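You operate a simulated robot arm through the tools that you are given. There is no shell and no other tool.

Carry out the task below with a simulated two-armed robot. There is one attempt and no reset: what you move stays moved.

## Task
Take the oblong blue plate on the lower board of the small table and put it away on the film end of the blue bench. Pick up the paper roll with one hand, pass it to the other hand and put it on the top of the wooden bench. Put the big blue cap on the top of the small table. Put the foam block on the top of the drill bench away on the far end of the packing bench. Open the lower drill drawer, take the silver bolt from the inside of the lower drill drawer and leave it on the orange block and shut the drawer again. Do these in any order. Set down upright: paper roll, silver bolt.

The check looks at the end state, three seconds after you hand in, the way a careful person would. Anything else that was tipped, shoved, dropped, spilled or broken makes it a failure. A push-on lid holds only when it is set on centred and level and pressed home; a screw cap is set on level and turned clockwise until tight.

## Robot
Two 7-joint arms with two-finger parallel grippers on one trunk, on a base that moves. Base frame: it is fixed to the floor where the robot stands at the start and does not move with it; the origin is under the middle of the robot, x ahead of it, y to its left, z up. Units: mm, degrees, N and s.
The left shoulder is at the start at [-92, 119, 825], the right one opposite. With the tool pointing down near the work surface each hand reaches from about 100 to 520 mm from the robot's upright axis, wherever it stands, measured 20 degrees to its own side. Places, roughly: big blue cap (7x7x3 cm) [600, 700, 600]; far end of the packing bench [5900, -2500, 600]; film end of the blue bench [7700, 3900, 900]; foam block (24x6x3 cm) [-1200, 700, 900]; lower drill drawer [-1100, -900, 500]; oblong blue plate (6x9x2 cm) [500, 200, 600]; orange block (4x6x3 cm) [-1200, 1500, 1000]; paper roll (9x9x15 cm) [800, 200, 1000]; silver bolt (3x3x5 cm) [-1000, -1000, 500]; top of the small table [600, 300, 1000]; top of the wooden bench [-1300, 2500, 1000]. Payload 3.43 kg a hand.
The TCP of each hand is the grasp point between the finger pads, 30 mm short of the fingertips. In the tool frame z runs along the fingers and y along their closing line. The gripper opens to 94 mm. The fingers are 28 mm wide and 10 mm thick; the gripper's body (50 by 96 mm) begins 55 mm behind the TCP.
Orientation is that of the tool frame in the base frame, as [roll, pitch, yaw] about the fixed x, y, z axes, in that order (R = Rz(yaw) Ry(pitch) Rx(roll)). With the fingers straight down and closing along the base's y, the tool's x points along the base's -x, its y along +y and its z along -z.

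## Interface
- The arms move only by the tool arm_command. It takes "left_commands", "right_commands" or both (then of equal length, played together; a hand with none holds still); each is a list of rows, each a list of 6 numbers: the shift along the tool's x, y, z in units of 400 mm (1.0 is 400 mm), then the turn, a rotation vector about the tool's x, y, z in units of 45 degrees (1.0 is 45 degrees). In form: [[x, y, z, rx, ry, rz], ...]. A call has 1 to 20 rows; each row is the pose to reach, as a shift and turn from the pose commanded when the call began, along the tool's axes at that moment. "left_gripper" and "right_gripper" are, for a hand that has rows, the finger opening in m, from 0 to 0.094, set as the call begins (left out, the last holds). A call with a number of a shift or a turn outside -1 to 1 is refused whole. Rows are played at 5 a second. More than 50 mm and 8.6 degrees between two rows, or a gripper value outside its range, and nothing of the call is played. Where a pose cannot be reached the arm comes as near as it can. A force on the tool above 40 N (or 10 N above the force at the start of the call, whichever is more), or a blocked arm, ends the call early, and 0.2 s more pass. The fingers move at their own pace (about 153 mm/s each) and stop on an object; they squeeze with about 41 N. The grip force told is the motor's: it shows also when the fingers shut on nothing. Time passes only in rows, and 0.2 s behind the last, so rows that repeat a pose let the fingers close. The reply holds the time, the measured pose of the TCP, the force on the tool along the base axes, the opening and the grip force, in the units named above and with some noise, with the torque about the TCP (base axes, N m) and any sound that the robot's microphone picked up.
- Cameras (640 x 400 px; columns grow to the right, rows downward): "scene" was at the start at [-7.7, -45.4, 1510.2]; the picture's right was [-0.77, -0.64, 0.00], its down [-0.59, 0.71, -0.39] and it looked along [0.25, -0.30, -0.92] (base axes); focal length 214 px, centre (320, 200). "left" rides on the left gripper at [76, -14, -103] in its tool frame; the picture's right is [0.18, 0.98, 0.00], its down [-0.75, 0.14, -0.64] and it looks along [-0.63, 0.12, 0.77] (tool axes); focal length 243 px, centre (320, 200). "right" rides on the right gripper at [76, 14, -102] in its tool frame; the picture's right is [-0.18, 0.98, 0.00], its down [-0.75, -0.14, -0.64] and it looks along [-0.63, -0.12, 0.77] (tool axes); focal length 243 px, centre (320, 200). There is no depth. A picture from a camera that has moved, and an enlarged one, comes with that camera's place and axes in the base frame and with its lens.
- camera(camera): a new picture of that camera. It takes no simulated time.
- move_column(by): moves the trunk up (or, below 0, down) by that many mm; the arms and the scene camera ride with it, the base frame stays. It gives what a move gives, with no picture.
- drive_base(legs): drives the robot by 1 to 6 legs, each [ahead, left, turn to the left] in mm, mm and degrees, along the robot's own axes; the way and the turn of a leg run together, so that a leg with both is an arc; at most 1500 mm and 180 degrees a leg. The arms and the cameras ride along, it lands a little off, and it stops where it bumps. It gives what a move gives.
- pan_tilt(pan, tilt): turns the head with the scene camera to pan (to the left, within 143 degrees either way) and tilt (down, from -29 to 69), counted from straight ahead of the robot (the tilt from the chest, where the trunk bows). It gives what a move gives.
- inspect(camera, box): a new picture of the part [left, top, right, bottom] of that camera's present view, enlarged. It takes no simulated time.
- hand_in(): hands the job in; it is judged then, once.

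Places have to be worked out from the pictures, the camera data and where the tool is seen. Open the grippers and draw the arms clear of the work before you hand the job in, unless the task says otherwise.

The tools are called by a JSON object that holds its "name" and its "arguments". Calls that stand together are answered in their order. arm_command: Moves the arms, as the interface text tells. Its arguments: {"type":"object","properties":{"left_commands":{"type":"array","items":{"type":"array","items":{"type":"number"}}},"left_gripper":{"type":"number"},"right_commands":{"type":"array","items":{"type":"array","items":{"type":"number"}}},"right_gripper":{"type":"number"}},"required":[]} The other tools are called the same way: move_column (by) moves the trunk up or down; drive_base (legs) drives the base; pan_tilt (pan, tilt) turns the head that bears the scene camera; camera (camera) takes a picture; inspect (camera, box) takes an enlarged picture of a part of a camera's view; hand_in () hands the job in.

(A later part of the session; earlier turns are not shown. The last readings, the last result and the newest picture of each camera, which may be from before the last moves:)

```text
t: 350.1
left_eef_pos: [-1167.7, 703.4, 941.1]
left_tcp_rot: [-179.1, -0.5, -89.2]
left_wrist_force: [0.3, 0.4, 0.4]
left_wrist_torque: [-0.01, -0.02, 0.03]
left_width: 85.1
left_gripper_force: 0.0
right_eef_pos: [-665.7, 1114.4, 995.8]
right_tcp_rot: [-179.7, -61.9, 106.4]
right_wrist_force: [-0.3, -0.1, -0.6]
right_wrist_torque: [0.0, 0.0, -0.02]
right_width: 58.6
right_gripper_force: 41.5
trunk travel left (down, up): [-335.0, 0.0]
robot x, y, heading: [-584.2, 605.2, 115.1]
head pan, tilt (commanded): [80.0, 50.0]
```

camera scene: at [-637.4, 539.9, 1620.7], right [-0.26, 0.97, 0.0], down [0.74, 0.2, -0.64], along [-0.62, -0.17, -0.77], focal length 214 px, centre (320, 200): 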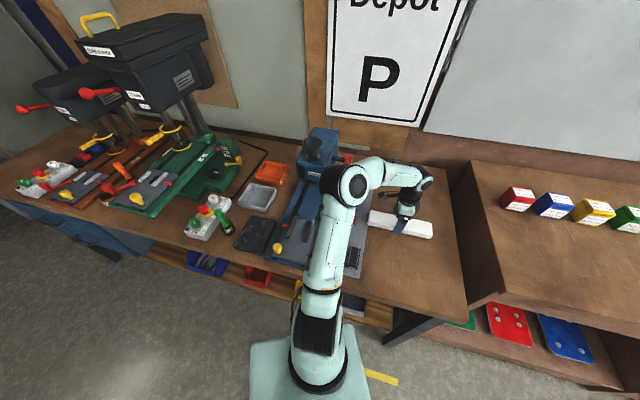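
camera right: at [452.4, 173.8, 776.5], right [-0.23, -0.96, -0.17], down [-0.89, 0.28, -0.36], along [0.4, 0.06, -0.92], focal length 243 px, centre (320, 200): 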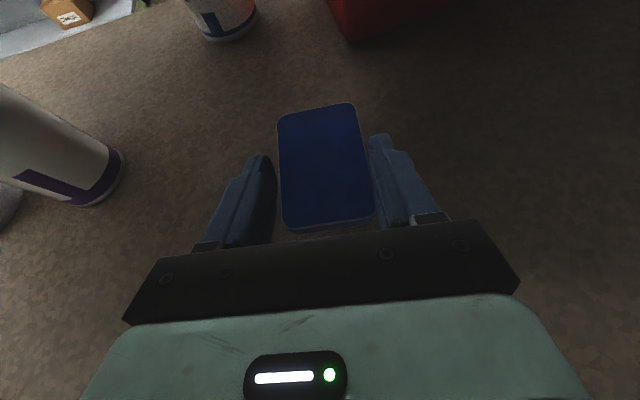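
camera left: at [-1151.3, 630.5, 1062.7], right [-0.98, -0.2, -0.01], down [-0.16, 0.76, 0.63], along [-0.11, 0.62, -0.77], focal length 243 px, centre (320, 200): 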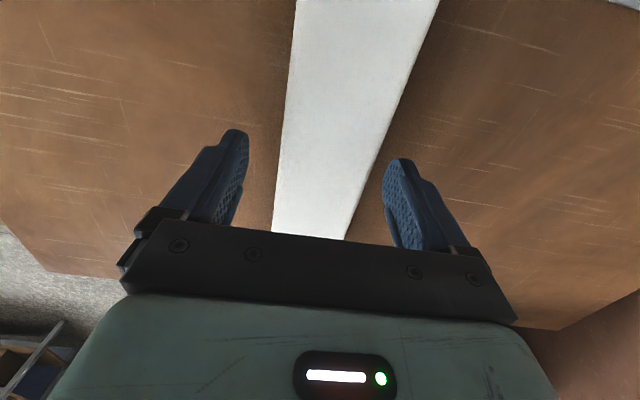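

No contact yet with tips ~6 mm above the bench. I close on the foam.

{"name": "arm_command", "arguments": {"left_commands": [[0, 0, 0, 0, 0, 0], [0, 0, 0, 0, 0, 0], [0, 0, 0, 0, 0, 0]], "left_gripper": 0.04}}

{"name": "arm_command", "arguments": {"left_commands": [[0, 0, -0.05, 0, 0, 0], [0, 0, -0.1, 0, 0, 0], [0, 0, -0.2, 0, 0, 0], [0, 0, -0.3, 0, 0, 0], [0, 0, -0.4, 0, 0, 0]]}}

{"name": "camera", "arguments": {"camera": "left"}}

{"name": "camera", "arguments": {"camera": "scene"}}

```text
t: 350.9
left_eef_pos: [-1166.0, 703.5, 940.7]
left_tcp_rot: [-179.1, -0.5, -89.3]
left_wrist_force: [-1.9, 0.2, 2.6]
left_wrist_torque: [-0.13, 0.09, -0.16]
left_width: 58.2
left_gripper_force: 40.9
right_eef_pos: [-665.5, 1113.2, 996.0]
right_tcp_rot: [-179.7, -62.0, 106.3]
right_wrist_force: [0.6, -0.5, -1.0]
right_wrist_torque: [-0.02, -0.01, 0.0]
right_width: 58.8
right_gripper_force: 41.2
trunk travel left (down, up): [-335.0, 0.0]
robot x, y, heading: [-579.3, 607.0, 115.3]
head pan, tilt (commanded): [80.0, 50.0]
```

```text
t: 352.1
left_eef_pos: [-1168.4, 704.9, 1101.2]
left_tcp_rot: [-179.1, -0.6, -89.3]
left_wrist_force: [0.0, 0.2, -0.2]
left_wrist_torque: [-0.01, 0.04, -0.01]
left_width: 57.8
left_gripper_force: 41.0
right_eef_pos: [-664.5, 1113.4, 996.0]
right_tcp_rot: [-179.8, -62.0, 106.3]
right_wrist_force: [-0.9, -0.2, -0.7]
right_wrist_torque: [-0.01, 0.0, 0.0]
right_width: 58.9
right_gripper_force: 40.6
trunk travel left (down, up): [-335.0, 0.0]
robot x, y, heading: [-579.9, 599.8, 115.2]
head pan, tilt (commanded): [80.0, 50.0]
```

```text
taken
camera left: at [-1154.9, 631.7, 1205.2], right [-0.98, -0.2, -0.01], down [-0.16, 0.76, 0.63], along [-0.11, 0.62, -0.77], focal length 243 px, centre (320, 200)
```

left: 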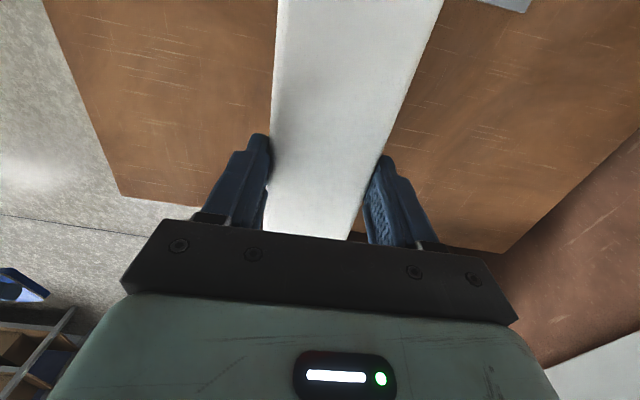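

```text
taken
camera scene: at [-636.7, 539.9, 1620.7], right [-0.26, 0.97, 0.0], down [0.74, 0.2, -0.64], along [-0.62, -0.17, -0.77], focal length 214 px, centre (320, 200)
```

scene: 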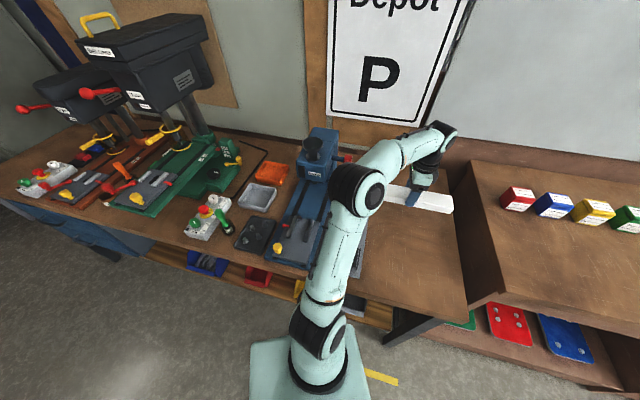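

Foam lifted and held (58 mm). I raise the plate hand 60 mm for clearance, move away from the bench and turn to face +x.

{"name": "arm_command", "arguments": {"right_commands": [[0.066, 0, -0.035, 0, 0, 0], [0.1325, 0, -0.07, 0, 0, 0]]}}

{"name": "drive_base", "arguments": {"legs": [[0, -230, 0], [0, 0, -115.2]]}}

{"name": "pan_tilt", "arguments": {"pan": 0, "tilt": 25}}

{"name": "camera", "arguments": {"camera": "scene"}}

```text
t: 352.7
left_eef_pos: [-1168.9, 705.1, 1101.6]
left_tcp_rot: [-179.1, -0.5, -89.3]
left_wrist_force: [-0.1, -0.2, -0.2]
left_wrist_torque: [0.0, 0.0, 0.01]
left_width: 58.0
left_gripper_force: 40.7
right_eef_pos: [-665.8, 1114.5, 1054.9]
right_tcp_rot: [-179.7, -62.0, 106.3]
right_wrist_force: [0.6, 0.2, 0.0]
right_wrist_torque: [-0.04, 0.01, -0.01]
right_width: 58.8
right_gripper_force: 40.8
trunk travel left (down, up): [-335.0, 0.0]
robot x, y, heading: [-579.2, 601.4, 115.0]
head pan, tilt (commanded): [80.0, 50.0]
```

```text
t: 360.1
left_eef_pos: [-28.4, 1184.3, 1101.6]
left_tcp_rot: [-179.1, -0.6, 155.3]
left_wrist_force: [0.4, 1.0, 0.8]
left_wrist_torque: [-0.04, 0.01, -0.03]
left_width: 58.0
left_gripper_force: 41.1
right_eef_pos: [124.6, 553.1, 1053.5]
right_tcp_rot: [-179.7, -62.1, -9.2]
right_wrist_force: [-0.2, -0.7, -0.6]
right_wrist_torque: [0.0, 0.02, 0.0]
right_width: 59.0
right_gripper_force: 40.9
trunk travel left (down, up): [-335.0, 0.0]
robot x, y, heading: [-375.4, 699.6, -0.6]
head pan, tilt (commanded): [80.0, 50.0]
```

```text
t: 361.6
left_eef_pos: [-27.7, 1183.8, 1101.1]
left_tcp_rot: [-179.1, -0.7, 155.2]
left_wrist_force: [-0.3, -0.4, 0.0]
left_wrist_torque: [-0.01, 0.0, 0.03]
left_width: 58.5
left_gripper_force: 41.0
right_eef_pos: [125.8, 553.4, 1054.6]
right_tcp_rot: [-179.8, -62.0, -9.2]
right_wrist_force: [-0.2, -0.4, 0.2]
right_wrist_torque: [-0.03, 0.02, -0.03]
right_width: 59.0
right_gripper_force: 40.5
trunk travel left (down, up): [-335.0, 0.0]
robot x, y, heading: [-373.8, 698.0, -0.4]
head pan, tilt (commanded): [0.0, 25.0]
```

```text
taken
camera scene: at [-329.1, 696.4, 1658.1], right [0.0, -1.0, 0.0], down [-0.42, 0.0, -0.91], along [0.91, 0.0, -0.42], focal length 214 px, centre (320, 200)
```

scene: 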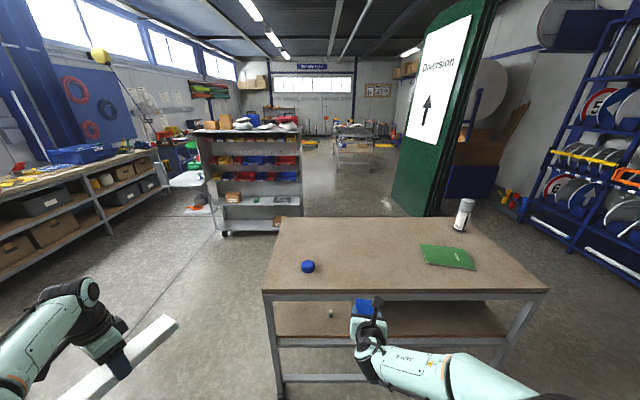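

Both items are held well. I tuck the foam hand nearer to the front, then drive around the table's left end toward the open corridor.

{"name": "arm_command", "arguments": {"left_commands": [[-0.06, -0.071, 0, 0, 0, 0], [-0.121, -0.142, 0, 0, 0, 0], [-0.181, -0.214, 0, 0, 0, 0], [-0.242, -0.285, 0, 0, 0, 0], [-0.302, -0.356, 0, 0, 0, 0]]}}

{"name": "drive_base", "arguments": {"legs": [[0, 720, 0.4], [1500, 0, 0], [280, 0, 0], [0, -1100, 0]]}}

{"name": "camera", "arguments": {"camera": "scene"}}

```text
t: 362.9
left_eef_pos: [22.1, 1004.2, 1103.0]
left_tcp_rot: [-179.1, -0.6, 155.3]
left_wrist_force: [1.1, 0.7, 0.7]
left_wrist_torque: [0.01, 0.02, 0.02]
left_width: 58.5
left_gripper_force: 40.9
right_eef_pos: [125.9, 553.0, 1055.4]
right_tcp_rot: [-179.7, -62.0, -9.2]
right_wrist_force: [0.1, -0.3, -0.4]
right_wrist_torque: [0.0, 0.03, -0.01]
right_width: 58.8
right_gripper_force: 41.2
trunk travel left (down, up): [-335.0, 0.0]
robot x, y, heading: [-376.6, 693.5, -0.4]
head pan, tilt (commanded): [0.0, 25.0]
```

```text
t: 387.7
left_eef_pos: [1820.1, 646.5, 1101.6]
left_tcp_rot: [-179.1, -0.6, 156.3]
left_wrist_force: [-0.4, -0.2, 0.8]
left_wrist_torque: [0.0, 0.03, 0.01]
left_width: 58.1
left_gripper_force: 40.8
right_eef_pos: [1930.1, 196.9, 1055.4]
right_tcp_rot: [-179.6, -62.0, -8.1]
right_wrist_force: [-0.2, -0.2, -0.4]
right_wrist_torque: [0.01, 0.05, 0.02]
right_width: 58.7
right_gripper_force: 41.0
trunk travel left (down, up): [-335.0, 0.0]
robot x, y, heading: [1428.9, 331.2, 0.6]
head pan, tilt (commanded): [0.0, 25.0]
```

```text
taken
camera scene: at [1474.5, 331.5, 1658.2], right [0.01, -1.0, 0.0], down [-0.42, -0.01, -0.91], along [0.91, 0.01, -0.42], focal length 214 px, centre (320, 200)
```

scene: 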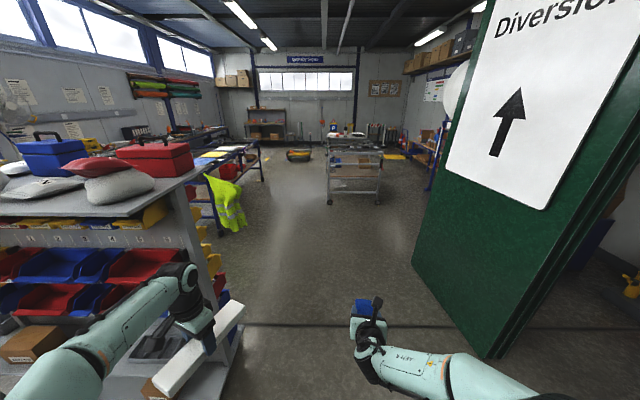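

The corridor is clear between the shelf (y≥1005) and the green panel (y≤-855). I drive forward along y≈150 to x≈3600 and look around.

{"name": "drive_base", "arguments": {"legs": [[0, -180, -0.6], [1500, 0, 0], [650, 0, 0]]}}

{"name": "pan_tilt", "arguments": {"pan": -40, "tilt": 20}}

{"name": "camera", "arguments": {"camera": "scene"}}

{"name": "pan_tilt", "arguments": {"pan": 35, "tilt": 20}}

{"name": "camera", "arguments": {"camera": "scene"}}

```text
t: 400.1
left_eef_pos: [3967.4, 458.5, 1102.0]
left_tcp_rot: [-179.1, -0.7, 155.4]
left_wrist_force: [0.4, 0.4, -0.7]
left_wrist_torque: [0.0, 0.0, -0.01]
left_width: 58.1
left_gripper_force: 41.1
right_eef_pos: [4072.3, 7.7, 1055.7]
right_tcp_rot: [-179.7, -62.0, -9.0]
right_wrist_force: [0.4, -0.6, 0.0]
right_wrist_torque: [0.03, 0.04, 0.03]
right_width: 58.9
right_gripper_force: 41.2
trunk travel left (down, up): [-335.0, 0.0]
robot x, y, heading: [3572.0, 149.2, -0.2]
head pan, tilt (commanded): [0.0, 25.0]
```

```text
t: 401.1
left_eef_pos: [3966.9, 457.3, 1101.9]
left_tcp_rot: [-179.1, -0.7, 155.4]
left_wrist_force: [0.0, 0.3, -0.3]
left_wrist_torque: [-0.01, 0.03, 0.0]
left_width: 58.4
left_gripper_force: 41.0
right_eef_pos: [4071.0, 6.8, 1055.2]
right_tcp_rot: [-179.7, -62.0, -9.0]
right_wrist_force: [-0.9, 0.9, -0.5]
right_wrist_torque: [-0.01, 0.01, -0.01]
right_width: 58.9
right_gripper_force: 41.2
trunk travel left (down, up): [-335.0, 0.0]
robot x, y, heading: [3571.6, 149.6, -0.2]
head pan, tilt (commanded): [-40.0, 20.0]
```

```text
taken
camera scene: at [3596.5, 88.8, 1666.2], right [-0.64, -0.77, 0.0], down [-0.26, 0.22, -0.94], along [0.72, -0.6, -0.34], focal length 214 px, centre (320, 200)
```

scene: 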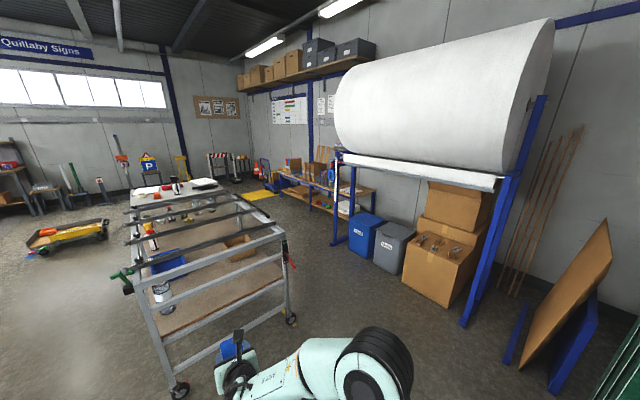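

```text
t: 402.6
left_eef_pos: [3967.9, 456.6, 1102.4]
left_tcp_rot: [-179.1, -0.6, 155.4]
left_wrist_force: [0.4, -0.2, 0.4]
left_wrist_torque: [-0.01, -0.02, 0.01]
left_width: 58.1
left_gripper_force: 41.2
right_eef_pos: [4071.6, 5.9, 1053.4]
right_tcp_rot: [-179.8, -61.9, -9.0]
right_wrist_force: [-0.4, 0.2, 0.0]
right_wrist_torque: [-0.01, 0.01, 0.0]
right_width: 58.7
right_gripper_force: 40.3
trunk travel left (down, up): [-335.0, 0.0]
robot x, y, heading: [3571.3, 152.0, 0.0]
head pan, tilt (commanded): [35.0, 20.0]
```

```text
taken
camera scene: at [3601.7, 201.9, 1666.2], right [0.57, -0.82, 0.0], down [-0.28, -0.2, -0.94], along [0.77, 0.54, -0.34], focal length 214 px, centre (320, 200)
```

scene: 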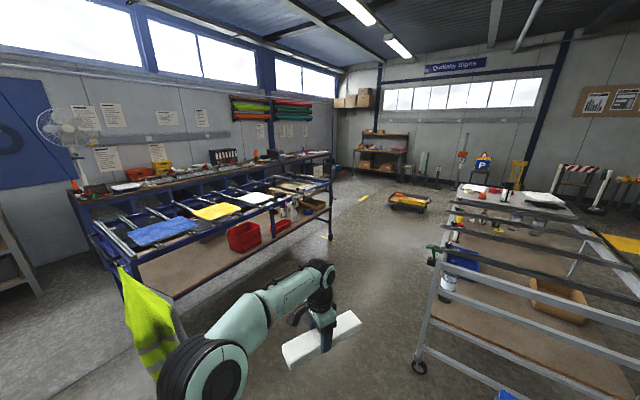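

I zoom toward the packing bench (right) in this view.

{"name": "pan_tilt", "arguments": {"pan": -45, "tilt": 15}}

{"name": "inspect", "arguments": {"camera": "scene", "box": [260, 120, 440, 260]}}

{"name": "pan_tilt", "arguments": {"pan": 35, "tilt": 15}}

{"name": "inspect", "arguments": {"camera": "scene", "box": [80, 120, 380, 300]}}

```text
t: 404.1
left_eef_pos: [3967.2, 457.7, 1101.8]
left_tcp_rot: [-179.1, -0.6, 155.3]
left_wrist_force: [-0.8, 0.5, 0.8]
left_wrist_torque: [0.02, -0.02, 0.02]
left_width: 58.1
left_gripper_force: 41.0
right_eef_pos: [4071.1, 7.3, 1054.5]
right_tcp_rot: [-179.7, -62.0, -9.0]
right_wrist_force: [0.7, 0.8, -0.8]
right_wrist_torque: [0.01, -0.02, 0.01]
right_width: 58.8
right_gripper_force: 40.9
trunk travel left (down, up): [-335.0, 0.0]
robot x, y, heading: [3571.8, 148.6, 0.1]
head pan, tilt (commanded): [-45.0, 15.0]
```

```text
2.86 times, centred on (350, 190) of scene
camera zoom: at [3591.2, 82.6, 1674.4], right [-0.71, -0.71, 0.0], down [-0.18, 0.18, -0.97], along [0.68, -0.68, -0.26], focal length 613 px, centre (234, 229)
```

zoom: 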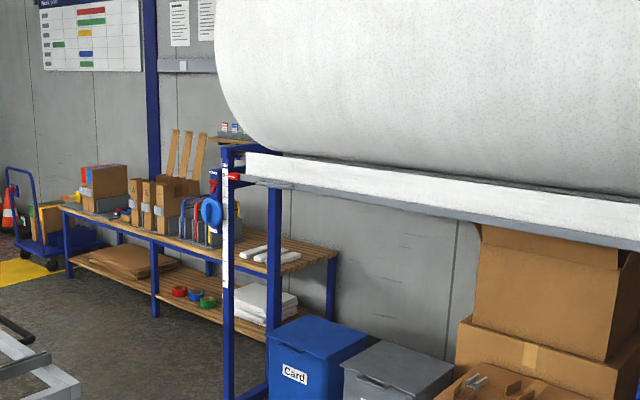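

```text
t: 405.7
left_eef_pos: [3968.0, 457.7, 1102.2]
left_tcp_rot: [-179.1, -0.6, 155.4]
left_wrist_force: [-0.5, 0.1, -0.6]
left_wrist_torque: [0.0, 0.0, 0.01]
left_width: 58.1
left_gripper_force: 40.9
right_eef_pos: [4071.4, 6.6, 1055.1]
right_tcp_rot: [-179.8, -62.1, -9.0]
right_wrist_force: [0.3, 0.2, -0.8]
right_wrist_torque: [0.01, 0.05, -0.01]
right_width: 58.8
right_gripper_force: 41.2
trunk travel left (down, up): [-335.0, 0.0]
robot x, y, heading: [3571.7, 149.7, -0.1]
head pan, tilt (commanded): [35.0, 15.0]
```

```text
2.13 times, centred on (230, 210) of scene
camera zoom: at [3601.9, 202.1, 1674.4], right [0.57, -0.82, 0.0], down [-0.21, -0.15, -0.97], along [0.79, 0.55, -0.26], focal length 458 px, centre (512, 179)
```

zoom: 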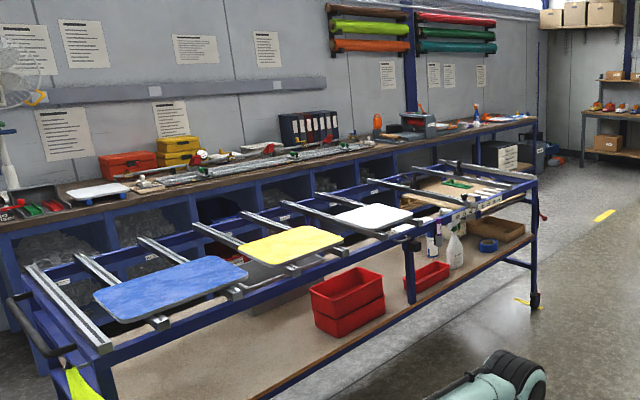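

The packing bench runs along the right wall, its target end around [5900, -2500] next to the paper-roll stand; a trolley occupies x≥4870, y −640…230. I drive to x≈4200, turn right to face −y and move to x≈4320.

{"name": "drive_base", "arguments": {"legs": [[600, 0, 0], [0, 0, -90], [0, 140, 0]]}}

{"name": "pan_tilt", "arguments": {"pan": 20, "tilt": 25}}

{"name": "camera", "arguments": {"camera": "scene"}}

```text
t: 414.4
left_eef_pos: [4620.1, -249.4, 1102.9]
left_tcp_rot: [-179.1, -0.5, 65.2]
left_wrist_force: [0.5, -1.2, 0.2]
left_wrist_torque: [0.0, -0.01, 0.04]
left_width: 58.1
left_gripper_force: 41.3
right_eef_pos: [4168.9, -351.4, 1054.0]
right_tcp_rot: [-179.7, -62.1, -99.2]
right_wrist_force: [0.8, 0.3, 0.1]
right_wrist_torque: [0.05, -0.04, 0.02]
right_width: 59.1
right_gripper_force: 41.1
trunk travel left (down, up): [-335.0, 0.0]
robot x, y, heading: [4314.0, 147.8, -90.4]
head pan, tilt (commanded): [35.0, 15.0]
```

```text
t: 415.2
left_eef_pos: [4618.8, -248.3, 1101.1]
left_tcp_rot: [-179.1, -0.5, 65.2]
left_wrist_force: [0.2, -0.3, 0.0]
left_wrist_torque: [0.0, -0.02, 0.01]
left_width: 58.3
left_gripper_force: 41.2
right_eef_pos: [4168.1, -352.2, 1054.9]
right_tcp_rot: [-179.6, -61.9, -99.3]
right_wrist_force: [0.6, -0.4, 0.6]
right_wrist_torque: [0.0, -0.02, -0.01]
right_width: 58.7
right_gripper_force: 41.5
trunk travel left (down, up): [-335.0, 0.0]
robot x, y, heading: [4316.7, 146.1, -90.3]
head pan, tilt (commanded): [20.0, 25.0]
```

```text
taken
camera scene: at [4343.1, 105.3, 1658.2], right [-0.94, -0.34, 0.0], down [-0.14, 0.4, -0.91], along [0.31, -0.85, -0.42], focal length 214 px, centre (320, 200)
```

scene: 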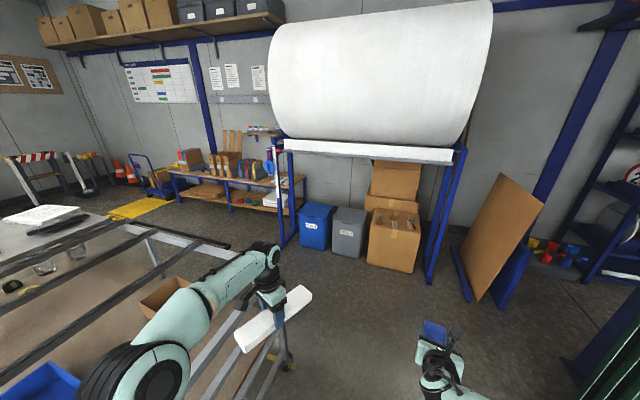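

Clear view: roll stand front at y≈-1800, trolley edge at x≈4850/y≈-630. I drive ahead to y≈-1030 and then sideways (left) to x≈5950.

{"name": "drive_base", "arguments": {"legs": [[1180, 0, 0], [0, 1500, 0]]}}

{"name": "camera", "arguments": {"camera": "scene"}}

```text
t: 434.1
left_eef_pos: [6128.2, -1401.4, 1102.8]
left_tcp_rot: [-179.2, -0.5, 67.0]
left_wrist_force: [-0.1, -0.4, 0.4]
left_wrist_torque: [0.02, -0.02, -0.01]
left_width: 58.3
left_gripper_force: 40.5
right_eef_pos: [5682.7, -1517.0, 1055.5]
right_tcp_rot: [-179.7, -61.9, -97.4]
right_wrist_force: [0.2, -0.1, -0.9]
right_wrist_torque: [0.01, 0.01, -0.01]
right_width: 58.9
right_gripper_force: 40.9
trunk travel left (down, up): [-335.0, 0.0]
robot x, y, heading: [5811.7, -1013.5, -88.7]
head pan, tilt (commanded): [20.0, 25.0]
```

```text
taken
camera scene: at [5841.9, -1054.9, 1658.2], right [-0.93, -0.37, 0.0], down [-0.15, 0.39, -0.91], along [0.33, -0.84, -0.42], focal length 214 px, centre (320, 200)
```

scene: 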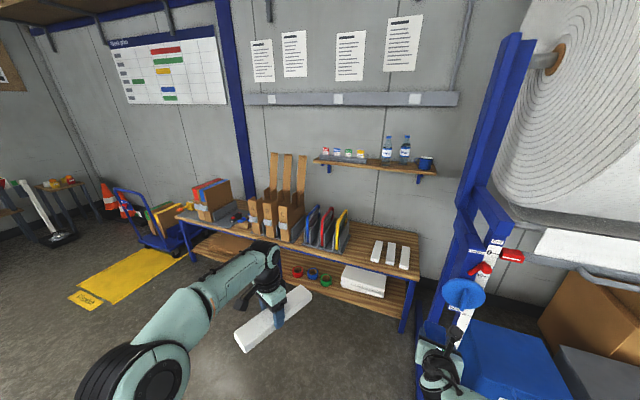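

I see the packing bench with three similar white foam pieces at this end. I zoom in on the free area.

{"name": "inspect", "arguments": {"camera": "scene", "box": [270, 190, 450, 320]}}

```text
3.08 times, centred on (360, 255) of scene
camera zoom: at [5841.9, -1054.9, 1658.2], right [-0.93, -0.37, 0.0], down [-0.15, 0.39, -0.91], along [0.33, -0.84, -0.42], focal length 660 px, centre (197, 31)
```

zoom: 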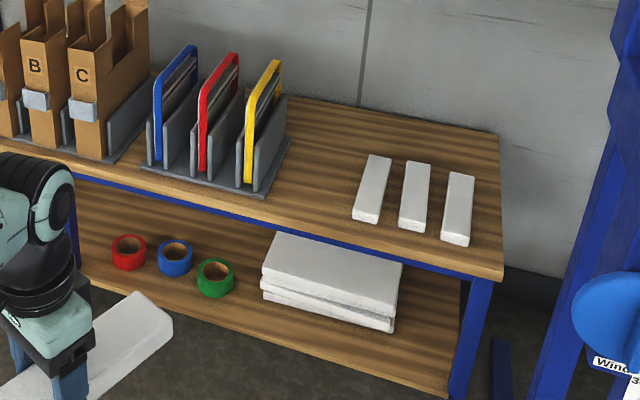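

There's a free slot parallel to the three pieces at about x≈6045. To keep the right elbow clear of the stand I'll stand at x≈6000, so I bring the foam hand toward my centre and align the foam with my heading.

{"name": "arm_command", "arguments": {"left_commands": [[-0.051, -0.074, 0, 0, 0, -0.073], [-0.102, -0.148, 0, 0, 0, -0.146], [-0.153, -0.222, 0, 0, 0, -0.219], [-0.204, -0.296, 0, 0, 0, -0.292], [-0.255, -0.37, 0, 0, 0, -0.365], [-0.306, -0.444, 0, 0, 0, -0.438], [-0.3575, -0.5185, 0, 0, 0, -0.54]]}}

{"name": "drive_base", "arguments": {"legs": [[0, 190, -1.3], [450, 0, 0]]}}

{"name": "pan_tilt", "arguments": {"pan": 0, "tilt": 40}}

{"name": "camera", "arguments": {"camera": "scene"}}

{"name": "camera", "arguments": {"camera": "right"}}

```text
t: 435.7
left_eef_pos: [5880.4, -1452.0, 1105.0]
left_tcp_rot: [-179.4, -0.9, 91.5]
left_wrist_force: [-0.1, 0.3, -0.1]
left_wrist_torque: [0.02, -0.02, -0.02]
left_width: 58.1
left_gripper_force: 40.9
right_eef_pos: [5681.7, -1517.2, 1054.2]
right_tcp_rot: [-179.6, -61.9, -97.5]
right_wrist_force: [-0.2, -0.5, -0.5]
right_wrist_torque: [0.01, -0.03, 0.01]
right_width: 58.8
right_gripper_force: 41.0
trunk travel left (down, up): [-335.0, 0.0]
robot x, y, heading: [5808.5, -1011.4, -88.7]
head pan, tilt (commanded): [20.0, 25.0]
```

```text
t: 440.3
left_eef_pos: [6068.4, -1897.1, 1105.2]
left_tcp_rot: [-179.3, -1.0, 90.3]
left_wrist_force: [0.2, 0.5, 0.1]
left_wrist_torque: [0.03, 0.01, 0.03]
left_width: 58.0
left_gripper_force: 41.2
right_eef_pos: [5866.3, -1959.2, 1055.6]
right_tcp_rot: [-179.7, -62.0, -98.4]
right_wrist_force: [0.1, -0.6, -0.7]
right_wrist_torque: [0.06, 0.03, 0.0]
right_width: 58.7
right_gripper_force: 40.9
trunk travel left (down, up): [-335.0, 0.0]
robot x, y, heading: [6003.5, -1459.4, -89.8]
head pan, tilt (commanded): [20.0, 25.0]
```

```text
t: 441.1
left_eef_pos: [6068.5, -1898.3, 1105.0]
left_tcp_rot: [-179.4, -0.9, 90.3]
left_wrist_force: [-0.4, -0.2, -1.8]
left_wrist_torque: [-0.01, -0.02, 0.03]
left_width: 58.5
left_gripper_force: 41.3
right_eef_pos: [5867.2, -1959.9, 1054.1]
right_tcp_rot: [-179.7, -62.0, -98.5]
right_wrist_force: [-0.1, 0.6, -0.4]
right_wrist_torque: [0.0, -0.01, 0.02]
right_width: 58.7
right_gripper_force: 41.2
trunk travel left (down, up): [-335.0, 0.0]
robot x, y, heading: [6005.6, -1456.3, -89.6]
head pan, tilt (commanded): [0.0, 40.0]
```

```text
taken
camera scene: at [6003.4, -1499.4, 1634.9], right [-1.0, -0.01, 0.0], down [-0.01, 0.64, -0.77], along [0.01, -0.77, -0.64], focal length 214 px, centre (320, 200)
```

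scene: 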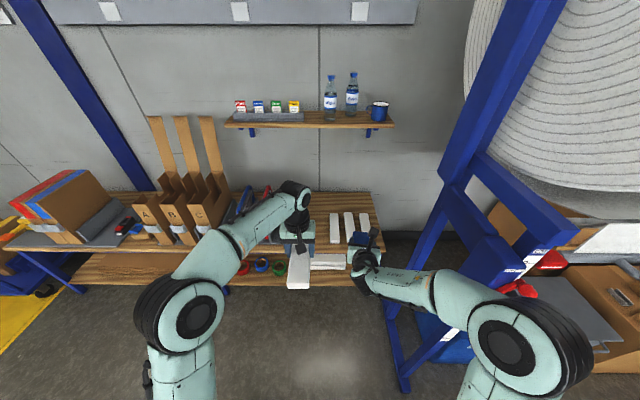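

```text
taken
camera right: at [5860.8, -1904.4, 1170.6], right [-0.96, 0.23, -0.16], down [0.27, 0.89, -0.36], along [0.06, -0.39, -0.92], focal length 243 px, centre (320, 200)
```

right: 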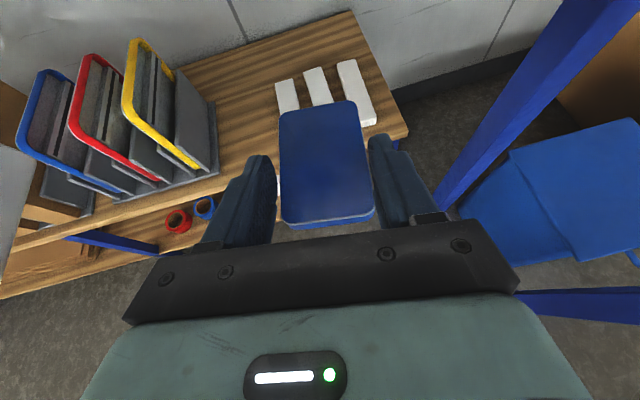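

Triangulation gives the packing-bench top at z≈590, front edge y≈-2269; free slot x 5952–6168. I drive forward so the foam hovers over [6060, -2410], then lower the trunk.

{"name": "drive_base", "arguments": {"legs": [[300, 0, -0.4]]}}

{"name": "camera", "arguments": {"camera": "scene"}}

{"name": "drive_base", "arguments": {"legs": [[200, 0, 0]]}}

{"name": "camera", "arguments": {"camera": "scene"}}

{"name": "camera", "arguments": {"camera": "left"}}

```text
t: 443.1
left_eef_pos: [6065.4, -2194.3, 1105.6]
left_tcp_rot: [-179.3, -1.0, 89.9]
left_wrist_force: [-0.1, 0.6, 0.5]
left_wrist_torque: [0.0, 0.01, -0.02]
left_width: 58.5
left_gripper_force: 40.9
right_eef_pos: [5865.1, -2254.8, 1054.8]
right_tcp_rot: [-179.6, -62.1, -98.8]
right_wrist_force: [0.6, -0.2, -0.6]
right_wrist_torque: [0.01, 0.05, 0.02]
right_width: 59.1
right_gripper_force: 40.5
trunk travel left (down, up): [-335.0, 0.0]
robot x, y, heading: [6004.8, -1756.0, -89.8]
head pan, tilt (commanded): [0.0, 40.0]
```

```text
taken
camera scene: at [6004.2, -1795.7, 1634.7], right [-1.0, 0.0, 0.0], down [0.0, 0.64, -0.77], along [0.0, -0.77, -0.64], focal length 214 px, centre (320, 200)
```

scene: 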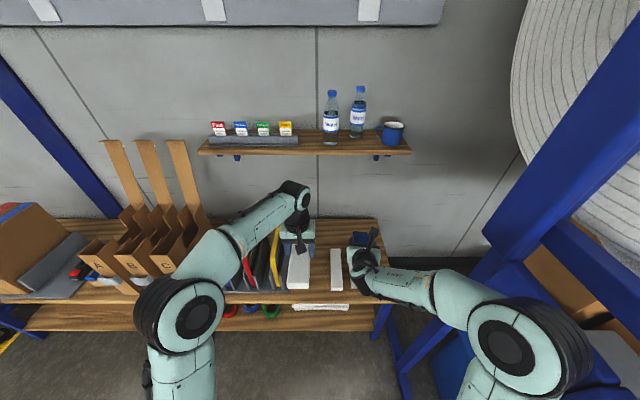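

```text
t: 444.8
left_eef_pos: [6065.2, -2393.9, 1105.6]
left_tcp_rot: [-179.5, -0.9, 89.8]
left_wrist_force: [-0.1, 0.2, 0.1]
left_wrist_torque: [-0.03, 0.01, -0.03]
left_width: 58.2
left_gripper_force: 41.5
right_eef_pos: [5865.0, -2454.6, 1053.9]
right_tcp_rot: [-179.6, -62.0, -98.9]
right_wrist_force: [-0.7, -0.5, 0.5]
right_wrist_torque: [0.04, 0.01, 0.0]
right_width: 58.8
right_gripper_force: 40.8
trunk travel left (down, up): [-335.0, 0.0]
robot x, y, heading: [6007.3, -1954.8, -90.1]
head pan, tilt (commanded): [0.0, 40.0]
```

```text
taken
camera scene: at [6004.3, -1995.0, 1634.6], right [-1.0, 0.0, 0.0], down [0.0, 0.64, -0.77], along [0.0, -0.77, -0.64], focal length 214 px, centre (320, 200)
```

scene: 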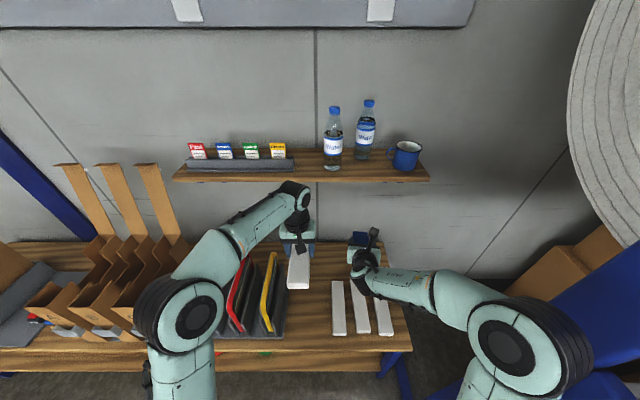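

```text
taken
camera left: at [6053.1, -2318.2, 1208.6], right [0.98, 0.18, -0.01], down [0.15, -0.76, 0.63], along [0.11, -0.62, -0.78], focal length 243 px, centre (320, 200)
```

left: 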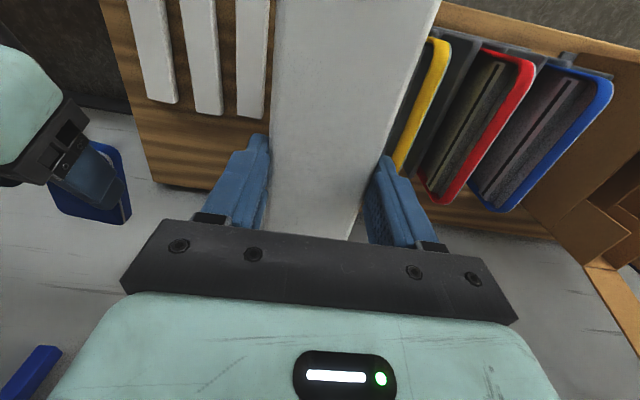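

The foam hangs over the free slot. I shift 15 mm right for margin and lower the trunk fully.

{"name": "drive_base", "arguments": {"legs": [[10, -15, 0]]}}

{"name": "move_column", "arguments": {"by": -335}}

{"name": "camera", "arguments": {"camera": "left"}}

{"name": "camera", "arguments": {"camera": "scene"}}

```text
t: 445.6
left_eef_pos: [6051.0, -2403.4, 1106.4]
left_tcp_rot: [-179.3, -0.8, 89.9]
left_wrist_force: [0.4, 0.1, -0.5]
left_wrist_torque: [0.03, -0.02, -0.03]
left_width: 58.2
left_gripper_force: 40.7
right_eef_pos: [5850.6, -2463.1, 1055.4]
right_tcp_rot: [-179.6, -62.0, -99.0]
right_wrist_force: [0.1, 0.1, -0.6]
right_wrist_torque: [0.0, 0.01, 0.01]
right_width: 58.8
right_gripper_force: 41.4
trunk travel left (down, up): [-335.0, 0.0]
robot x, y, heading: [5993.0, -1963.9, -89.8]
head pan, tilt (commanded): [0.0, 40.0]
```

```text
t: 448.9
left_eef_pos: [6051.3, -2404.9, 770.0]
left_tcp_rot: [-179.3, -0.8, 89.7]
left_wrist_force: [-0.1, -0.1, 0.1]
left_wrist_torque: [-0.01, 0.0, 0.01]
left_width: 58.3
left_gripper_force: 41.3
right_eef_pos: [5851.0, -2464.1, 719.6]
right_tcp_rot: [-179.6, -62.0, -98.9]
right_wrist_force: [0.3, 0.1, -0.9]
right_wrist_torque: [0.0, -0.01, 0.08]
right_width: 58.8
right_gripper_force: 41.3
trunk travel left (down, up): [0.0, 335.0]
robot x, y, heading: [5990.7, -1965.5, -90.0]
head pan, tilt (commanded): [0.0, 40.0]
```

```text
taken
camera left: at [6038.5, -2328.4, 874.1], right [0.98, 0.18, -0.01], down [0.15, -0.76, 0.63], along [0.11, -0.62, -0.78], focal length 243 px, centre (320, 200)
```

left: 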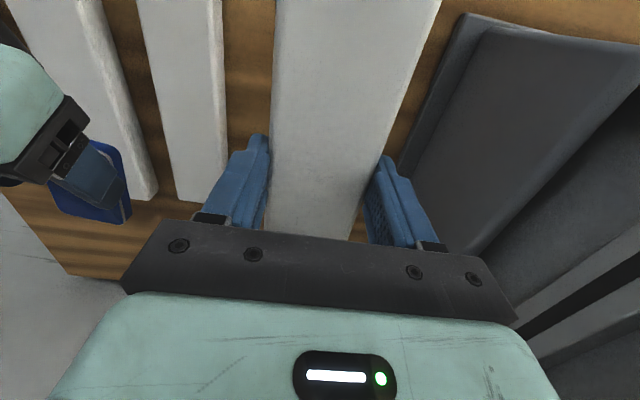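

```text
taken
camera scene: at [5989.6, -2055.0, 1294.5], right [-1.0, 0.0, 0.0], down [0.0, 0.64, -0.77], along [0.0, -0.77, -0.64], focal length 214 px, centre (320, 200)
```

scene: 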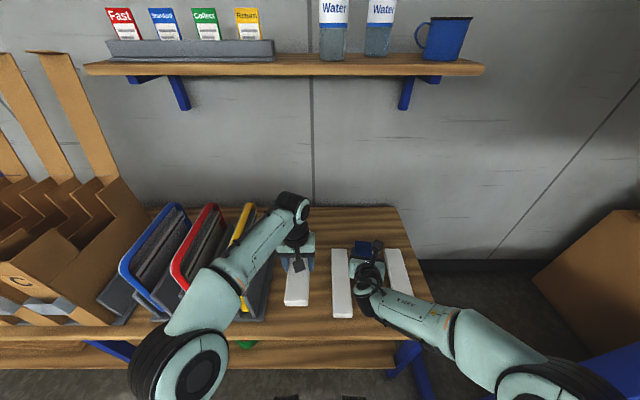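

Clearances are fine (neighbouring piece ends at x≈5953, rack begins at 6170). I lower the foam by arm to just above the bench.

{"name": "arm_command", "arguments": {"left_commands": [[0, 0, 0.08, 0, 0, 0], [0, 0, 0.16, 0, 0, 0], [0, 0, 0.24, 0, 0, 0], [0, 0, 0.315, 0, 0, 0]]}}

{"name": "camera", "arguments": {"camera": "left"}}

```text
t: 449.9
left_eef_pos: [6050.8, -2402.4, 643.6]
left_tcp_rot: [-179.4, -0.7, 89.9]
left_wrist_force: [0.5, 0.8, 0.7]
left_wrist_torque: [-0.04, -0.01, 0.01]
left_width: 58.2
left_gripper_force: 40.4
right_eef_pos: [5850.2, -2464.7, 718.6]
right_tcp_rot: [-179.7, -62.0, -99.0]
right_wrist_force: [-0.3, -0.4, -0.4]
right_wrist_torque: [-0.01, -0.01, 0.01]
right_width: 59.0
right_gripper_force: 40.8
trunk travel left (down, up): [0.0, 335.0]
robot x, y, heading: [5985.8, -1967.5, -89.8]
head pan, tilt (commanded): [0.0, 40.0]
```

```text
taken
camera left: at [6038.2, -2326.3, 747.0], right [0.98, 0.18, -0.01], down [0.15, -0.76, 0.63], along [0.11, -0.62, -0.78], focal length 243 px, centre (320, 200)
```

left: 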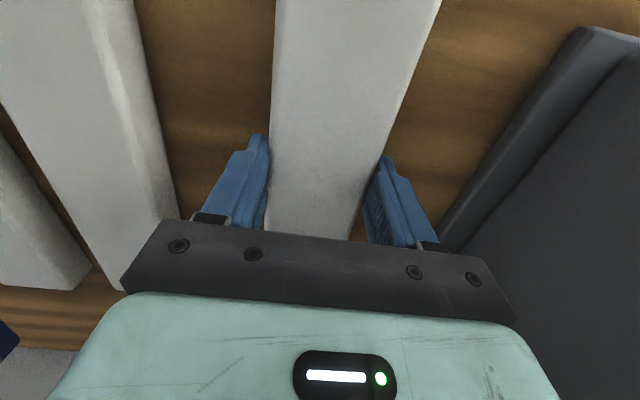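

I continue down in 4 mm steps, feeling for the bench surface.

{"name": "arm_command", "arguments": {"left_commands": [[0, 0, 0.01, 0, 0, 0], [0, 0, 0.02, 0, 0, 0], [0, 0, 0.03, 0, 0, 0]]}}

```text
t: 450.7
left_eef_pos: [6050.1, -2401.8, 634.6]
left_tcp_rot: [-179.3, -0.4, 90.0]
left_wrist_force: [3.0, 0.5, 31.1]
left_wrist_torque: [-0.06, -0.5, 0.11]
left_width: 58.6
left_gripper_force: 41.1
right_eef_pos: [5850.1, -2463.0, 719.5]
right_tcp_rot: [-179.6, -62.1, -98.9]
right_wrist_force: [-0.7, -0.3, -0.2]
right_wrist_torque: [0.04, 0.01, 0.0]
right_width: 58.8
right_gripper_force: 40.6
trunk travel left (down, up): [0.0, 335.0]
robot x, y, heading: [5991.2, -1963.8, -89.9]
head pan, tilt (commanded): [0.0, 40.0]
```

Contact with the bench (31 N). I ease up 3 mm and open the fingers to 76 mm.

{"name": "arm_command", "arguments": {"left_commands": [[0, 0, -0.004, 0, 0, 0], [0, 0, -0.008, 0, 0, 0]]}}

{"name": "arm_command", "arguments": {"left_commands": [[0, 0, 0, 0, 0, 0], [0, 0, 0, 0, 0, 0], [0, 0, 0, 0, 0, 0]], "left_gripper": 0.078}}

{"name": "camera", "arguments": {"camera": "left"}}

```text
t: 451.3
left_eef_pos: [6049.9, -2402.1, 635.8]
left_tcp_rot: [-179.4, -0.8, 89.8]
left_wrist_force: [-0.3, -5.1, 11.8]
left_wrist_torque: [-1.2, -0.15, 0.07]
left_width: 58.2
left_gripper_force: 40.5
right_eef_pos: [5849.8, -2463.7, 720.1]
right_tcp_rot: [-179.6, -62.0, -98.9]
right_wrist_force: [-0.7, 0.7, -0.2]
right_wrist_torque: [0.02, 0.01, -0.02]
right_width: 58.9
right_gripper_force: 41.3
trunk travel left (down, up): [0.0, 335.0]
robot x, y, heading: [5990.5, -1963.6, -90.0]
head pan, tilt (commanded): [0.0, 40.0]
```

```text
t: 452.1
left_eef_pos: [6049.8, -2402.8, 635.7]
left_tcp_rot: [-179.4, -0.9, 89.8]
left_wrist_force: [-0.2, -0.3, 0.5]
left_wrist_torque: [0.0, 0.0, 0.02]
left_width: 77.9
left_gripper_force: 0.1
right_eef_pos: [5849.7, -2463.8, 719.7]
right_tcp_rot: [-179.8, -62.0, -98.8]
right_wrist_force: [-0.4, 0.2, -1.1]
right_wrist_torque: [0.05, -0.04, -0.03]
right_width: 59.0
right_gripper_force: 41.1
trunk travel left (down, up): [0.0, 335.0]
robot x, y, heading: [5990.4, -1963.4, -90.1]
head pan, tilt (commanded): [0.0, 40.0]
```

```text
taken
camera left: at [6037.1, -2326.4, 739.1], right [0.98, 0.18, -0.01], down [0.15, -0.76, 0.63], along [0.11, -0.62, -0.78], focal length 243 px, centre (320, 200)
```

left: 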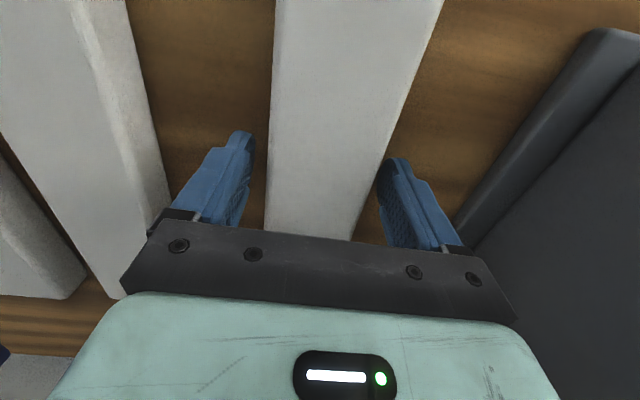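

The foam is released. I raise the hand straight up, then lift the trunk and back away.

{"name": "arm_command", "arguments": {"left_commands": [[0, 0, -0.08, 0, 0, 0], [0, 0, -0.16, 0, 0, 0], [0, 0, -0.24, 0, 0, 0], [0, 0, -0.32, 0, 0, 0]]}}

{"name": "move_column", "arguments": {"by": 335}}

{"name": "camera", "arguments": {"camera": "scene"}}

{"name": "camera", "arguments": {"camera": "left"}}

```text
t: 453.1
left_eef_pos: [6050.5, -2403.7, 764.0]
left_tcp_rot: [-179.4, -0.9, 89.9]
left_wrist_force: [0.2, -0.5, -0.2]
left_wrist_torque: [0.0, 0.02, 0.01]
left_width: 78.1
left_gripper_force: 0.0
right_eef_pos: [5848.8, -2464.8, 720.3]
right_tcp_rot: [-179.6, -62.0, -98.9]
right_wrist_force: [0.8, 0.2, -0.9]
right_wrist_torque: [-0.04, -0.01, -0.01]
right_width: 58.9
right_gripper_force: 41.1
trunk travel left (down, up): [0.0, 335.0]
robot x, y, heading: [5993.5, -1960.6, -90.2]
head pan, tilt (commanded): [0.0, 40.0]
```

```text
t: 456.4
left_eef_pos: [6050.5, -2403.8, 1098.2]
left_tcp_rot: [-179.4, -0.8, 89.9]
left_wrist_force: [-0.1, 0.1, 0.7]
left_wrist_torque: [-0.01, -0.05, 0.0]
left_width: 78.1
left_gripper_force: 0.0
right_eef_pos: [5849.1, -2464.2, 1054.9]
right_tcp_rot: [-179.7, -61.9, -98.9]
right_wrist_force: [-0.3, 0.2, -0.8]
right_wrist_torque: [0.04, 0.02, -0.03]
right_width: 58.9
right_gripper_force: 40.9
trunk travel left (down, up): [-335.0, 0.0]
robot x, y, heading: [5987.7, -1963.1, -90.0]
head pan, tilt (commanded): [0.0, 40.0]
```

```text
taken
camera scene: at [5989.6, -2004.5, 1634.8], right [-1.0, 0.0, 0.0], down [0.0, 0.64, -0.77], along [0.0, -0.77, -0.64], focal length 214 px, centre (320, 200)
```

scene: 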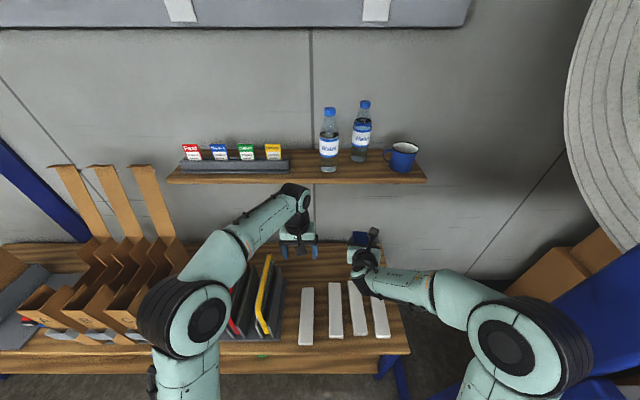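

```text
taken
camera left: at [6038.5, -2327.8, 1202.2], right [0.98, 0.18, -0.01], down [0.15, -0.76, 0.63], along [0.11, -0.62, -0.78], focal length 243 px, centre (320, 200)
```

left: 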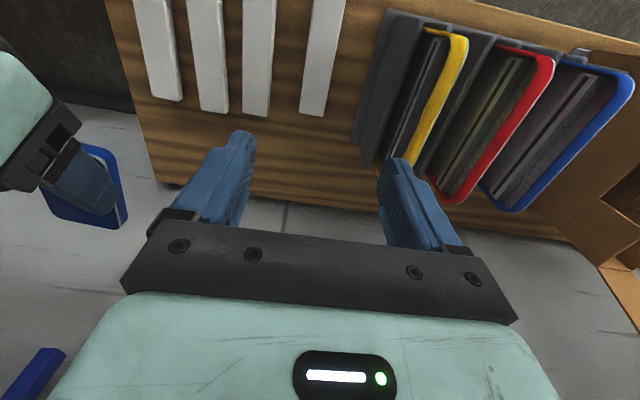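

The foam sits neatly beside the other three. I back away to y≈-1050 and look toward the far left for the blue bench.

{"name": "drive_base", "arguments": {"legs": [[-900, 0, 0]]}}

{"name": "pan_tilt", "arguments": {"pan": 90, "tilt": 22}}

{"name": "camera", "arguments": {"camera": "scene"}}

{"name": "pan_tilt", "arguments": {"pan": 140, "tilt": 22}}

{"name": "camera", "arguments": {"camera": "scene"}}

```text
t: 461.1
left_eef_pos: [6052.8, -1502.9, 1098.9]
left_tcp_rot: [-179.3, -0.8, 89.8]
left_wrist_force: [0.4, -0.2, 0.2]
left_wrist_torque: [-0.01, -0.01, 0.02]
left_width: 78.3
left_gripper_force: 0.0
right_eef_pos: [5849.9, -1563.0, 1055.2]
right_tcp_rot: [-179.6, -62.0, -99.0]
right_wrist_force: [-0.3, -0.6, -1.5]
right_wrist_torque: [0.03, 0.05, 0.0]
right_width: 58.9
right_gripper_force: 41.2
trunk travel left (down, up): [-335.0, 0.0]
robot x, y, heading: [5995.2, -1063.8, -90.2]
head pan, tilt (commanded): [0.0, 40.0]
```

```text
t: 462.8
left_eef_pos: [6051.7, -1503.9, 1099.1]
left_tcp_rot: [-179.5, -0.8, 89.7]
left_wrist_force: [-1.0, -0.3, -0.1]
left_wrist_torque: [-0.01, -0.01, 0.02]
left_width: 77.9
left_gripper_force: 0.1
right_eef_pos: [5850.3, -1563.1, 1055.3]
right_tcp_rot: [-179.7, -62.0, -99.0]
right_wrist_force: [-0.5, -0.3, -0.9]
right_wrist_torque: [0.0, -0.02, -0.01]
right_width: 58.9
right_gripper_force: 41.2
trunk travel left (down, up): [-335.0, 0.0]
robot x, y, heading: [5991.9, -1064.9, -90.1]
head pan, tilt (commanded): [90.0, 22.0]
```

```text
taken
camera scene: at [6083.7, -1019.6, 1663.0], right [0.0, -1.0, 0.0], down [-0.37, 0.0, -0.93], along [0.93, 0.0, -0.37], focal length 214 px, centre (320, 200)
```

scene: 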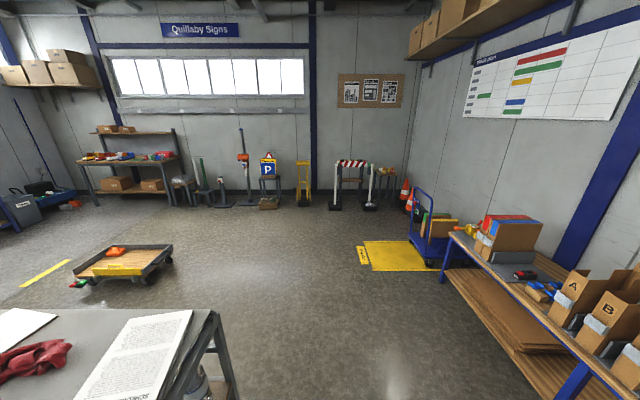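

```text
t: 463.9
left_eef_pos: [6051.4, -1503.3, 1098.9]
left_tcp_rot: [-179.4, -0.9, 89.7]
left_wrist_force: [0.4, 0.7, 0.5]
left_wrist_torque: [-0.01, -0.01, 0.01]
left_width: 78.0
left_gripper_force: 0.1
right_eef_pos: [5850.4, -1562.7, 1054.9]
right_tcp_rot: [-179.7, -61.9, -99.0]
right_wrist_force: [-0.6, 0.6, -0.7]
right_wrist_torque: [0.03, 0.02, 0.01]
right_width: 58.9
right_gripper_force: 40.6
trunk travel left (down, up): [-335.0, 0.0]
robot x, y, heading: [5994.9, -1061.9, -90.2]
head pan, tilt (commanded): [140.0, 22.0]
```

```text
taken
camera scene: at [6050.7, -948.4, 1663.0], right [0.76, -0.64, 0.0], down [-0.24, -0.29, -0.93], along [0.6, 0.71, -0.37], focal length 214 px, centre (320, 200)
```

scene: 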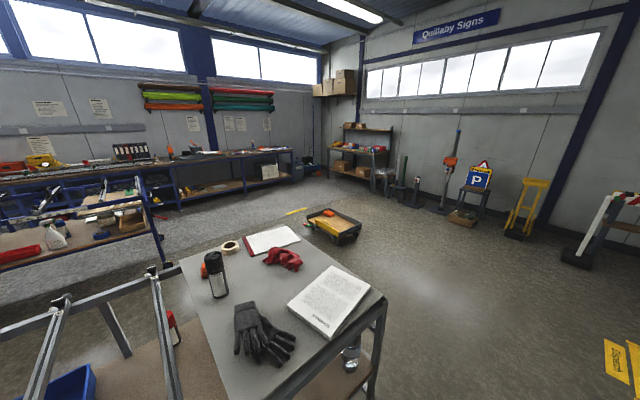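

Map: trolley ends at x≈6700, a low cart sits at x 7750–8350/y 790–1400, and the blue bench lies along the far wall (y≈3600+). I drive to x≈7230, turn to +y and head up the clear aisle.

{"name": "drive_base", "arguments": {"legs": [[0, 1235, 0], [0, 0, 180], [1500, 0, 0], [1200, 0, 0]]}}

{"name": "pan_tilt", "arguments": {"pan": 0, "tilt": 22}}

{"name": "camera", "arguments": {"camera": "scene"}}

```text
t: 495.1
left_eef_pos: [7121.2, 2082.1, 1098.5]
left_tcp_rot: [-179.4, -0.7, -89.9]
left_wrist_force: [0.0, 0.2, -0.1]
left_wrist_torque: [-0.02, -0.02, -0.02]
left_width: 77.9
left_gripper_force: 0.3
right_eef_pos: [7323.1, 2142.3, 1054.1]
right_tcp_rot: [-179.7, -62.0, 81.3]
right_wrist_force: [0.6, -0.3, -1.1]
right_wrist_torque: [-0.01, 0.01, -0.02]
right_width: 58.9
right_gripper_force: 40.9
trunk travel left (down, up): [-335.0, 0.0]
robot x, y, heading: [7184.4, 1645.0, 90.3]
head pan, tilt (commanded): [140.0, 22.0]
```

```text
t: 497.3
left_eef_pos: [7120.6, 2081.0, 1099.6]
left_tcp_rot: [-179.4, -0.9, -90.0]
left_wrist_force: [0.5, 0.5, -0.5]
left_wrist_torque: [0.0, 0.0, -0.01]
left_width: 77.7
left_gripper_force: 0.0
right_eef_pos: [7321.6, 2142.7, 1055.1]
right_tcp_rot: [-179.7, -61.9, 81.3]
right_wrist_force: [0.3, 0.0, -0.8]
right_wrist_torque: [0.0, -0.01, 0.01]
right_width: 58.7
right_gripper_force: 41.2
trunk travel left (down, up): [-335.0, 0.0]
robot x, y, heading: [7179.8, 1643.5, 90.2]
head pan, tilt (commanded): [0.0, 22.0]
```

```text
taken
camera scene: at [7181.5, 1689.2, 1663.0], right [1.0, 0.0, 0.0], down [0.0, -0.37, -0.93], along [0.0, 0.93, -0.37], focal length 214 px, centre (320, 200)
```

scene: 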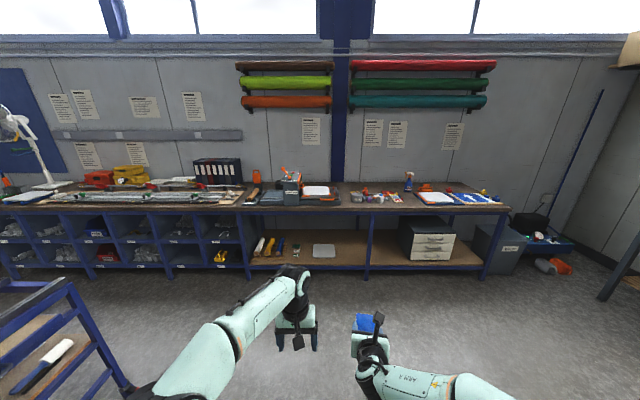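

I zoom in on the bench's film end to find a free place.

{"name": "inspect", "arguments": {"camera": "scene", "box": [320, 150, 520, 280]}}

{"name": "inspect", "arguments": {"camera": "scene", "box": [230, 150, 430, 280]}}

```text
3.08 times, centred on (420, 215) of scene
camera zoom: at [7181.5, 1689.2, 1663.0], right [1.0, 0.0, 0.0], down [0.0, -0.37, -0.93], along [0.0, 0.93, -0.37], focal length 660 px, centre (12, 154)
```

zoom: 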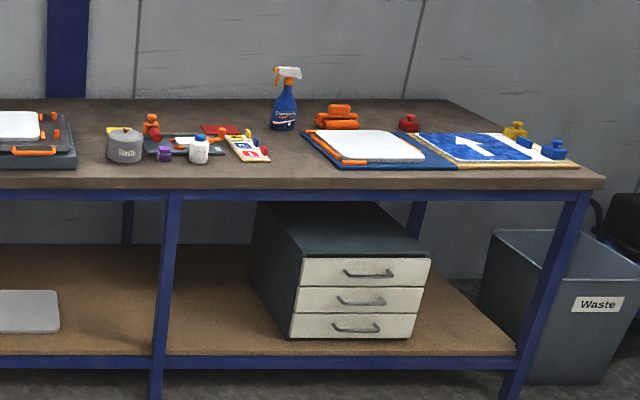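

```text
3.08 times, centred on (330, 215) of scene
camera zoom: at [7181.5, 1689.2, 1663.0], right [1.0, 0.0, 0.0], down [0.0, -0.37, -0.93], along [0.0, 0.93, -0.37], focal length 660 px, centre (289, 154)
```

zoom: 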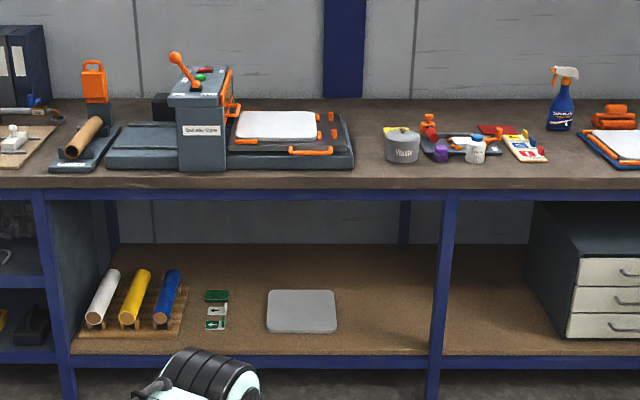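

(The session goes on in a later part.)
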